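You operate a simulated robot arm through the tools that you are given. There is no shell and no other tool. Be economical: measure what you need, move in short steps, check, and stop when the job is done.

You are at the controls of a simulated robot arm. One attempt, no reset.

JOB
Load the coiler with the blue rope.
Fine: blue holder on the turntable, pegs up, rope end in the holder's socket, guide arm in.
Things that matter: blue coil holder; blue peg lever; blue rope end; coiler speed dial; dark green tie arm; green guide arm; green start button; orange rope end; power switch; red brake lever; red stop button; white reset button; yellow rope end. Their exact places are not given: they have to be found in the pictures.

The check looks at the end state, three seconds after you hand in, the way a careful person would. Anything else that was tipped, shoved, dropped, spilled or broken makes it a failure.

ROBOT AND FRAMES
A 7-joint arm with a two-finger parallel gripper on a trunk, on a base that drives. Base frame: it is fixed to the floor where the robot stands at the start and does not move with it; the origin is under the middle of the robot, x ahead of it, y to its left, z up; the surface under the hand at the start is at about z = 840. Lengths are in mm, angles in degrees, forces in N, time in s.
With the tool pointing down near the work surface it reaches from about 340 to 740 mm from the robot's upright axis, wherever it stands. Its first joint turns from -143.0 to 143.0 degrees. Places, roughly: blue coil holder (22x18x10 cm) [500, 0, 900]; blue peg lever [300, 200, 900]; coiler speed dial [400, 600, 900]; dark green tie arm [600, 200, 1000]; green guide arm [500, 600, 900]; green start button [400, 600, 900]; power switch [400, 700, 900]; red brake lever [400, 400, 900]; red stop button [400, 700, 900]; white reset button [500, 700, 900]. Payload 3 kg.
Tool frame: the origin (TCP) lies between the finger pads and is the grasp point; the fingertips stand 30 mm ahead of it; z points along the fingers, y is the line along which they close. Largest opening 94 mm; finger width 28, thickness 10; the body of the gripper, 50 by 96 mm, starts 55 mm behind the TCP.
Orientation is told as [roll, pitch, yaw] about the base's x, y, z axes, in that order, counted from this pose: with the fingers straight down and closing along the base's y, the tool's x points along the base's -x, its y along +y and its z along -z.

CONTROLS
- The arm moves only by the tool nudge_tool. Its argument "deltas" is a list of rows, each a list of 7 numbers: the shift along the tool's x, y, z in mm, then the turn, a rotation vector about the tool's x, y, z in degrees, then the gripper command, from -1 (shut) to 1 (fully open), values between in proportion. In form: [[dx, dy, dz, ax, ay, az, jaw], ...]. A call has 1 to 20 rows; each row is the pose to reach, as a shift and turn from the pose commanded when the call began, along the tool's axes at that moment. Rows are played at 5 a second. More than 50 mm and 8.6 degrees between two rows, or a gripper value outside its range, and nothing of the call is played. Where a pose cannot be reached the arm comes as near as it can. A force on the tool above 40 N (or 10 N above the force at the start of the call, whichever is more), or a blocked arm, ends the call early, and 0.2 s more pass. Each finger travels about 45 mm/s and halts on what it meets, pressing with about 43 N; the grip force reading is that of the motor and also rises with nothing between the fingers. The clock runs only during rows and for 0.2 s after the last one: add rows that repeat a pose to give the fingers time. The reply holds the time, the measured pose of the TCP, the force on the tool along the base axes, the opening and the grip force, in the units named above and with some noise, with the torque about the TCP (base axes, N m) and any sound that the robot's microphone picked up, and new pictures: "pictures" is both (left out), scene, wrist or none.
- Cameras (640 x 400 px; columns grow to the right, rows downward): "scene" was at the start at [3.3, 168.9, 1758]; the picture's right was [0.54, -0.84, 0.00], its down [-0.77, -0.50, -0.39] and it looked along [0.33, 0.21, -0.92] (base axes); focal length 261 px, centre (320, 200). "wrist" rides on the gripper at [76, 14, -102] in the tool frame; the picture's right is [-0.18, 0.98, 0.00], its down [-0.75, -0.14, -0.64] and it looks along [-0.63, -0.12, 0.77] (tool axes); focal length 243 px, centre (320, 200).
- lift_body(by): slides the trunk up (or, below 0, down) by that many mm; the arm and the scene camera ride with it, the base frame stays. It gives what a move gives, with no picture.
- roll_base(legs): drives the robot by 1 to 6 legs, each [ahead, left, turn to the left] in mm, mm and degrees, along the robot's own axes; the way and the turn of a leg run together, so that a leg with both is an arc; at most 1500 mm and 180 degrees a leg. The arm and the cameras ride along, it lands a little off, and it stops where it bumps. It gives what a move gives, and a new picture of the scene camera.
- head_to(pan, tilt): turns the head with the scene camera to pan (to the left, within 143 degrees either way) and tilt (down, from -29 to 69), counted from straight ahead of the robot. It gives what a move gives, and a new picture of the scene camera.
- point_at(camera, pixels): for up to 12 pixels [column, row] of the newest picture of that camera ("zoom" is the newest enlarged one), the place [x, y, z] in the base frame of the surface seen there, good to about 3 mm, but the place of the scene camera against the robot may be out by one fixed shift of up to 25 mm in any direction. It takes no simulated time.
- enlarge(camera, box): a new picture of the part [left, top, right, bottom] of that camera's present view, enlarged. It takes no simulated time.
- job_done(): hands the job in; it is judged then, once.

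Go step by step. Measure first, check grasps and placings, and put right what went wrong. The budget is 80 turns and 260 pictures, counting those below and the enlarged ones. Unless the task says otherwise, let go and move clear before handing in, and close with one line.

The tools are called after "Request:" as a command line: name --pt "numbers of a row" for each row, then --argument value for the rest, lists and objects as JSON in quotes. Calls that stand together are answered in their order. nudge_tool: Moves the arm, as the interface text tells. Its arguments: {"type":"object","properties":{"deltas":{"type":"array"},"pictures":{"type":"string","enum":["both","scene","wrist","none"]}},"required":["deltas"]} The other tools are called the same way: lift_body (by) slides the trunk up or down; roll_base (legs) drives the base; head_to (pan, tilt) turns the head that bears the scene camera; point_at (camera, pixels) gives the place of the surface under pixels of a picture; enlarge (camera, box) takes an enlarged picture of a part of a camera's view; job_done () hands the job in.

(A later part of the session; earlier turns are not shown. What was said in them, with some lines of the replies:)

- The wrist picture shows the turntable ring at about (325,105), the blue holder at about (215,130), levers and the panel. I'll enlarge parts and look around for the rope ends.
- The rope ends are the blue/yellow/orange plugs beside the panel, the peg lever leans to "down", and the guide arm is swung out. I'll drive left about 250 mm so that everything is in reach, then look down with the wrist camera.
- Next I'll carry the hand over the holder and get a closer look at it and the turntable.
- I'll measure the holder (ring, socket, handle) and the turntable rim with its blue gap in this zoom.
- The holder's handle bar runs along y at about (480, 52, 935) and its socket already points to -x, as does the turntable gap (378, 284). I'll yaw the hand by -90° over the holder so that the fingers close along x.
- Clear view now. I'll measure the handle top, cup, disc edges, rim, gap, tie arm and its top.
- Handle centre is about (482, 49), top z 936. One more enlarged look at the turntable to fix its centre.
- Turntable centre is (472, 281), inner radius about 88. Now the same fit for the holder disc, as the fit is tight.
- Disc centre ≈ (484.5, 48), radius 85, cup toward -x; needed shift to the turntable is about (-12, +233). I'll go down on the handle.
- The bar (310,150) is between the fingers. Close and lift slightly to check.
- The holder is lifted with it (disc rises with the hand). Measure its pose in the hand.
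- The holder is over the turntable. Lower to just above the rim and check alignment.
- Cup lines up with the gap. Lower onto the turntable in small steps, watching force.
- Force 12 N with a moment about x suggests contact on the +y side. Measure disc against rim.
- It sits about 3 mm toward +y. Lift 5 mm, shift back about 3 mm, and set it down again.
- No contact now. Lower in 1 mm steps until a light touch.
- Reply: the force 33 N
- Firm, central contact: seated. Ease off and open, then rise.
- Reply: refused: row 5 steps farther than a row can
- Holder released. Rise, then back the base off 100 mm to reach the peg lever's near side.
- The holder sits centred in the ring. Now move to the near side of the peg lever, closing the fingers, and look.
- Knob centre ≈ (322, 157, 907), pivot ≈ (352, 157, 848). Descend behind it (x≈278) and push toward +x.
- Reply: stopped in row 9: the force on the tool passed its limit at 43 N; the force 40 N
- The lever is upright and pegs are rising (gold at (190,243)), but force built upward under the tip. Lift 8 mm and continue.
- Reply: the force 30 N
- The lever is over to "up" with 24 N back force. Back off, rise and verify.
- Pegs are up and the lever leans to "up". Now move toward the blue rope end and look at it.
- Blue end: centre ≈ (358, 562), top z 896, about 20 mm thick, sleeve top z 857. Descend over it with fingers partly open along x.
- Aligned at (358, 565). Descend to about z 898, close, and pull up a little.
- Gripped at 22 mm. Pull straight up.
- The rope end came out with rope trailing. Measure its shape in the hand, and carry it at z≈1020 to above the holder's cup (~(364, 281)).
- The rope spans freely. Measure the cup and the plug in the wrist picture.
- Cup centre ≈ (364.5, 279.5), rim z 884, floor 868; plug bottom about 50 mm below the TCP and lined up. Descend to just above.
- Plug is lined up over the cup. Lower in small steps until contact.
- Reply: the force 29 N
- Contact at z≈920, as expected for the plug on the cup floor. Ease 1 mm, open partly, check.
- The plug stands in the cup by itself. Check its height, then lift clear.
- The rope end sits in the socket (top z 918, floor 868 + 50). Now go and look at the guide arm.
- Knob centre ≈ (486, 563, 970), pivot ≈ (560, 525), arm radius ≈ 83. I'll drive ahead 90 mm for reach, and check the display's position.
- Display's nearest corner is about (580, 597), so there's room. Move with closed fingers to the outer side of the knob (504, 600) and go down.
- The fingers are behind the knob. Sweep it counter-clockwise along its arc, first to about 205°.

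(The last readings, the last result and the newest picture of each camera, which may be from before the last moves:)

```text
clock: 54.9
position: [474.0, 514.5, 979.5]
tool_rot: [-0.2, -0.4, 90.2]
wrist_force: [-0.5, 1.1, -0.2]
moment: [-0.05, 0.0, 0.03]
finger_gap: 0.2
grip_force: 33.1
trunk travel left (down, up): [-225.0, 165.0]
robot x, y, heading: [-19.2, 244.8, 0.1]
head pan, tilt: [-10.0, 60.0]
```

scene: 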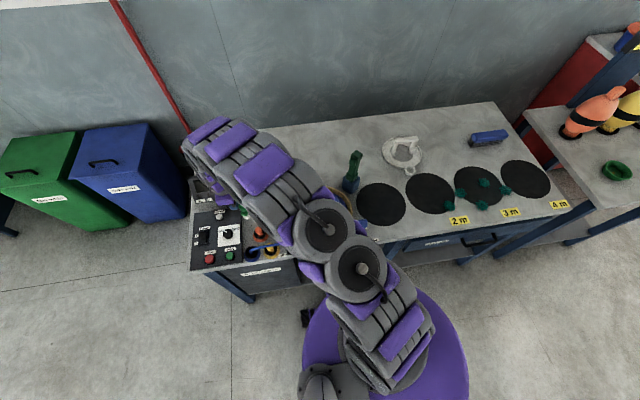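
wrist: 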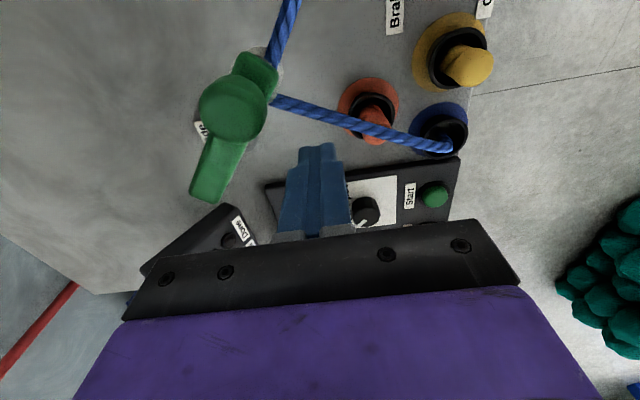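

The arm has swung in by itself and the rope now runs round its roller at (265,85). Rise and look at the whole.

Request:
nudge_tool --pt "0 0 -45 0 0 0 -1" --pt "0 0 -90 0 0 0 -1" --pt "40 20 -110 0 0 0 -1" --pt "85 35 -120 0 0 0 -1" --pt "130 50 -130 0 0 0 -1" --pt "175 60 -130 0 0 0 -1" --pt "220 60 -130 0 0 0 -1" --pt "265 60 -140 0 0 0 -1" --pt "310 60 -150 0 0 0 -1" --pt "310 60 -150 0 0 0 -1" --pictures "both"

Request:
enlarge --camera "wrist" --box '[160, 40, 480, 240]'

Request:
enlarge --camera "scene" --box '[190, 140, 390, 260]'

```text
clock: 57.1
position: [416.5, 201.0, 1126.0]
tool_rot: [-0.1, -0.5, 90.2]
wrist_force: [0.2, 0.6, 0.2]
moment: [0.01, 0.0, 0.01]
finger_gap: 0.2
grip_force: 33.3
trunk travel left (down, up): [-225.0, 165.0]
robot x, y, heading: [-19.7, 245.9, 0.1]
head pan, tilt: [-10.0, 60.0]
```

scene: 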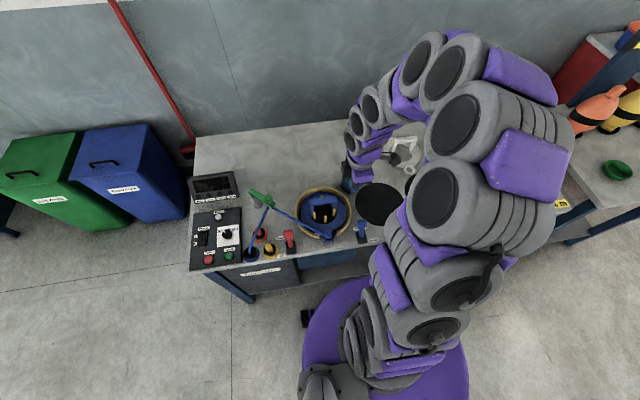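
wrist: 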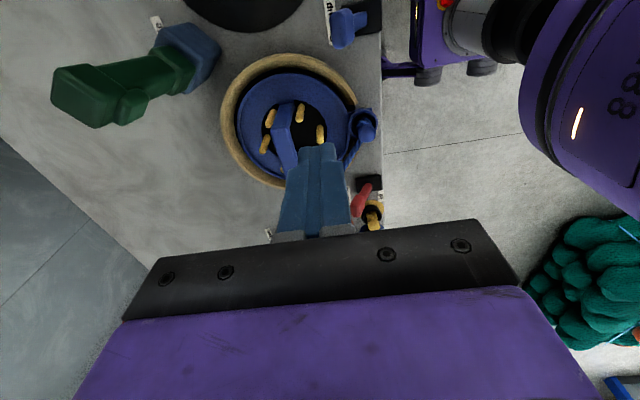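

```text
2.00 times, centred on (320, 140) of wrist
```

zoom: 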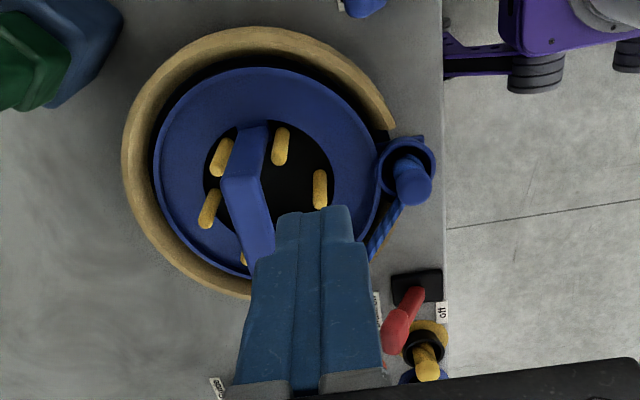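

```text
3.20 times, centred on (290, 200) of scene
```

zoom: 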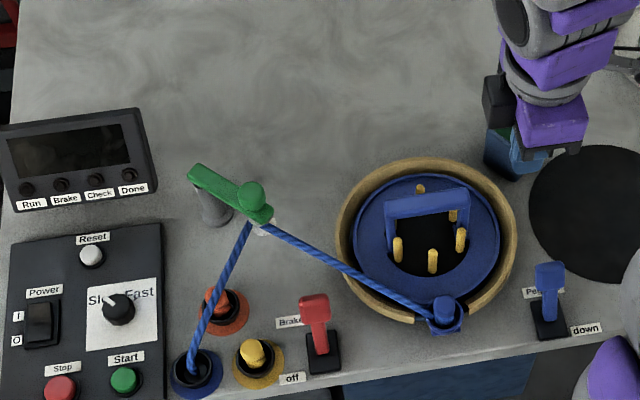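

Request:
point_at --camera "zoom" --pixels '[[195, 175], [250, 190], [225, 190], [265, 228], [445, 303], [213, 215], [550, 275], [548, 310]]'

Request:
enlarge --camera "scene" --box '[240, 180, 310, 230]'

```text
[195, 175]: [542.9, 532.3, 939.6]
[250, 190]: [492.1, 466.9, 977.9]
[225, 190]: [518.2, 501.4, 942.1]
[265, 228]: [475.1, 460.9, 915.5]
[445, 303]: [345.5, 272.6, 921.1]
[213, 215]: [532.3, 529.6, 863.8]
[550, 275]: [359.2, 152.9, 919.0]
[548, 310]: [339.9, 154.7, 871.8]
```

```text
8.00 times, centred on (275, 205) of scene
```

zoom: 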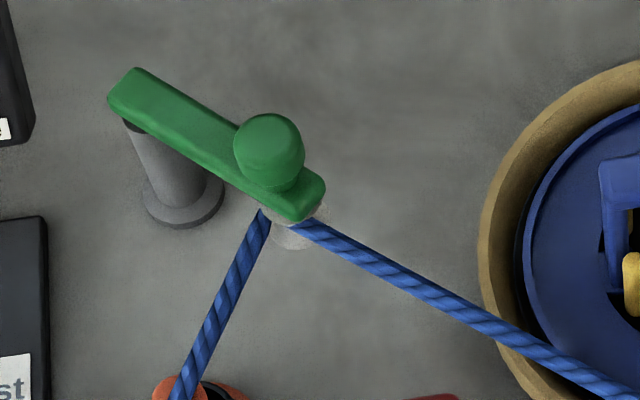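

Guide knob is now at about 225° (swung 72°). I'll press it gently further to make sure it is against its stop.

Request:
nudge_tool --pt "-45 -5 0 0 0 0 -1" --pt "-90 -15 0 0 0 0 -1" --pt "-135 -25 0 0 0 0 -1" --pt "-180 -35 0 0 0 0 -1" --pt "-225 -45 0 0 0 0 -1" --pt "-270 -50 0 0 0 0 -1" --pt "-304 -53 0 0 0 0 -1" --pt "-304 -53 40 0 0 0 -1" --pt "-304 -53 80 0 0 0 -1" --pt "-304 -53 120 0 0 0 -1" --pt "-304 -53 147 0 0 0 -1" --pt "-304 -53 147 0 0 0 -1" --pictures "wrist"

```text
clock: 59.7
position: [467.6, 509.6, 980.8]
tool_rot: [-0.2, -0.4, 90.2]
wrist_force: [-0.4, 0.3, 0.5]
moment: [0.0, 0.02, 0.02]
finger_gap: 0.0
grip_force: 32.9
trunk travel left (down, up): [-225.0, 165.0]
robot x, y, heading: [-16.9, 244.5, 0.4]
head pan, tilt: [-10.0, 60.0]
```

wrist: 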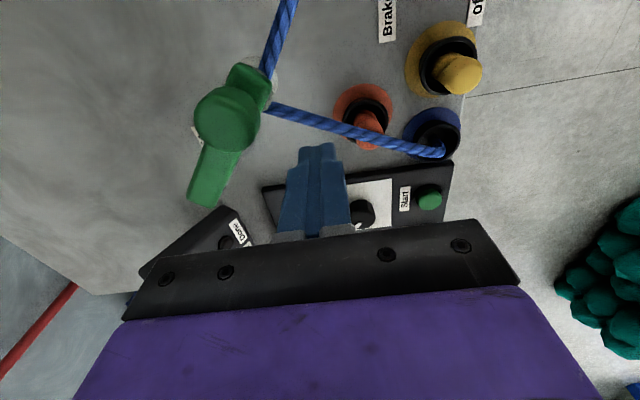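

Request:
point_at --camera "wrist" --pixels '[[225, 115], [245, 80], [205, 185], [190, 195], [220, 160], [255, 110], [200, 115], [235, 140]]'

```text
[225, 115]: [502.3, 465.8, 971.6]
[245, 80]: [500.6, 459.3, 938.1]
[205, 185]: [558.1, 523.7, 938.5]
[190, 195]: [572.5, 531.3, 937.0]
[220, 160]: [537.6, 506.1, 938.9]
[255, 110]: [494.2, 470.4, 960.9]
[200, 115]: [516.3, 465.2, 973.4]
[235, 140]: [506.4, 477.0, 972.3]
```

Knob centre ≈ (506, 469), i.e. 226°. Press along the arc; a real stop will show as force.

Request:
nudge_tool --pt "12 -8 0 0 0 0 -1" --pt "20 -12 0 0 0 0 -1" --pt "25 -15 0 0 0 0 -1" --pt "29 -18 0 0 0 0 -1" --pt "33 -21 0 0 0 0 -1" --pt "37 -24 0 0 0 0 -1" --pt "40 -27 0 0 0 0 -1" --pictures "wrist"

```text
clock: 61.3
position: [486.1, 470.9, 981.9]
tool_rot: [0.6, -0.6, 90.4]
wrist_force: [-21.5, 18.6, 2.3]
moment: [0.51, 0.51, 0.23]
finger_gap: 0.0
grip_force: 33.1
trunk travel left (down, up): [-225.0, 165.0]
robot x, y, heading: [-20.1, 245.5, 0.5]
head pan, tilt: [-10.0, 60.0]
stopped in row 7: the force on the tool passed its limit at 42 N (the readings are from after the stop); the commanded pose is now the measured one
```

wrist: 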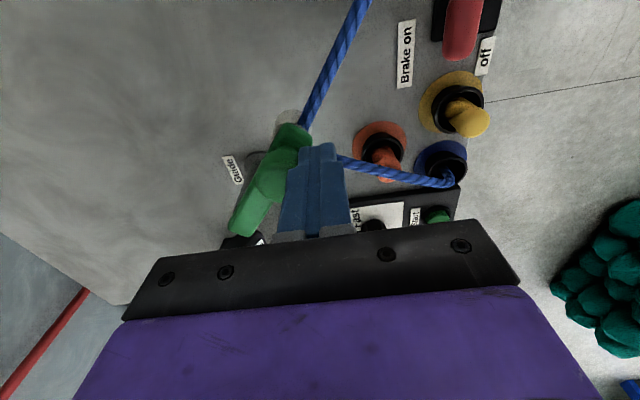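

Hard stop felt: the guide arm is fully in. Back off, rise clear and take a last look.

Request:
nudge_tool --pt "-15 12 0 0 0 0 -1" --pt "-25 18 0 0 0 0 -1" --pt "-25 18 -40 0 0 0 -1" --pt "-25 18 -85 0 0 0 -1" --pt "-25 18 -130 0 0 0 -1" --pt "20 18 -140 0 0 0 -1" --pt "65 18 -140 0 0 0 -1" --pt "110 18 -140 0 0 0 -1" --pt "155 18 -140 0 0 0 -1" --pt "200 18 -140 0 0 0 -1" --pt "245 18 -140 0 0 0 -1" --pt "290 18 -140 0 0 0 -1" --pt "335 18 -140 0 0 0 0" --pt "380 18 -140 0 0 0 0" --pt "380 18 -140 0 0 0 0" --pictures "both"

Request:
enlarge --camera "wrist" --box '[160, 40, 480, 240]'

Request:
enlarge --camera "scene" --box '[190, 140, 390, 260]'

```text
clock: 64.5
position: [471.4, 82.3, 1116.9]
tool_rot: [0.3, -0.6, 90.3]
wrist_force: [0.0, -0.5, 0.2]
moment: [-0.02, 0.0, -0.02]
finger_gap: 47.0
grip_force: 0.1
trunk travel left (down, up): [-225.0, 165.0]
robot x, y, heading: [-20.1, 247.0, 0.4]
head pan, tilt: [-10.0, 60.0]
```

scene: 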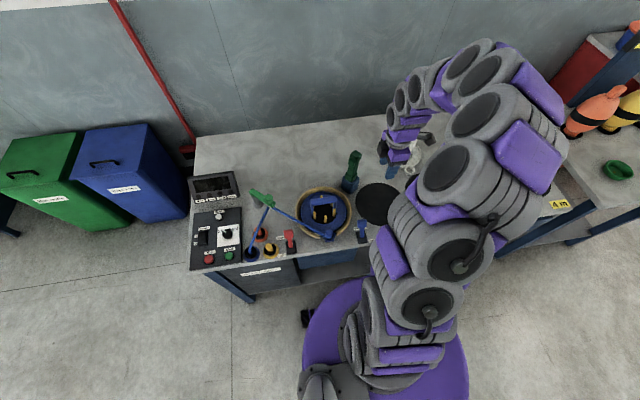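
wrist: 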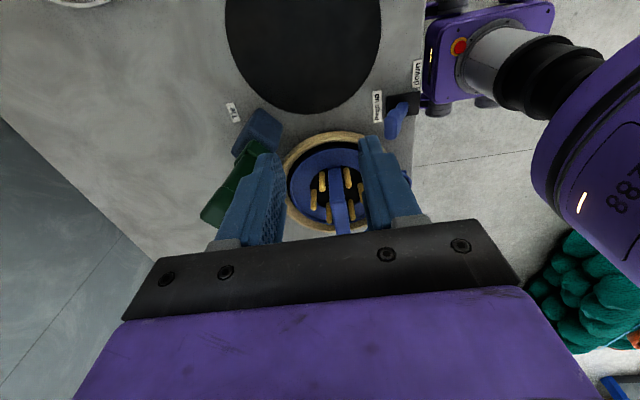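

```text
2.00 times, centred on (320, 140) of wrist
```

zoom: 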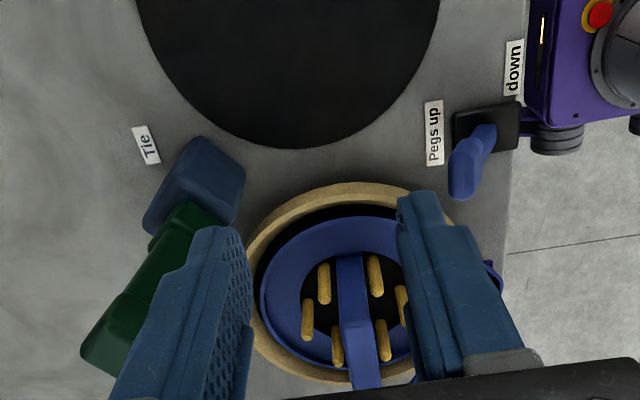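

```text
3.20 times, centred on (290, 200) of scene
```

zoom: 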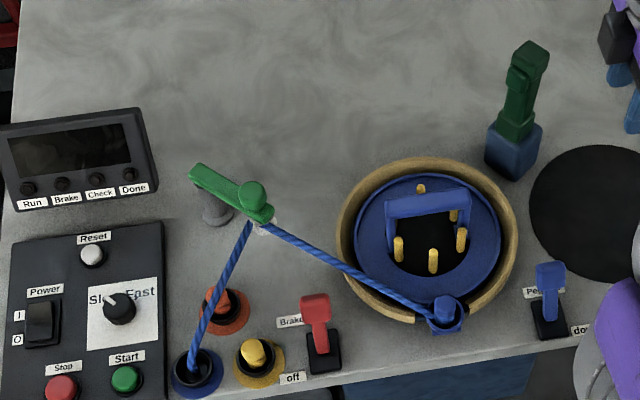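

Request:
point_at --camera "wrist" --pixels '[[390, 128], [394, 118], [402, 105], [412, 100], [388, 120], [395, 130]]'

```text
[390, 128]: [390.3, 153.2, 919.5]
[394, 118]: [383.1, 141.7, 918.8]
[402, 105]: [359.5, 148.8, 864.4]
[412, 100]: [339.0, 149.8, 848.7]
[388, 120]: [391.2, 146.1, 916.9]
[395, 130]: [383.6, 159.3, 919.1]
```

The lever knob is now at x≈386, a mirror of its old 320, so the pegs are fully up. The holder is seated, the rope end is in its socket, the guide arm is at its stop, and the hand is clear. I'm handing in.

Request:
job_done

```text
The job is handed in.
```

The coiler is loaded with the blue rope and handed in: the blue holder is on the turntable, the pegs are up, the rope end is in the holder's socket, and the guide arm is in against its stop.
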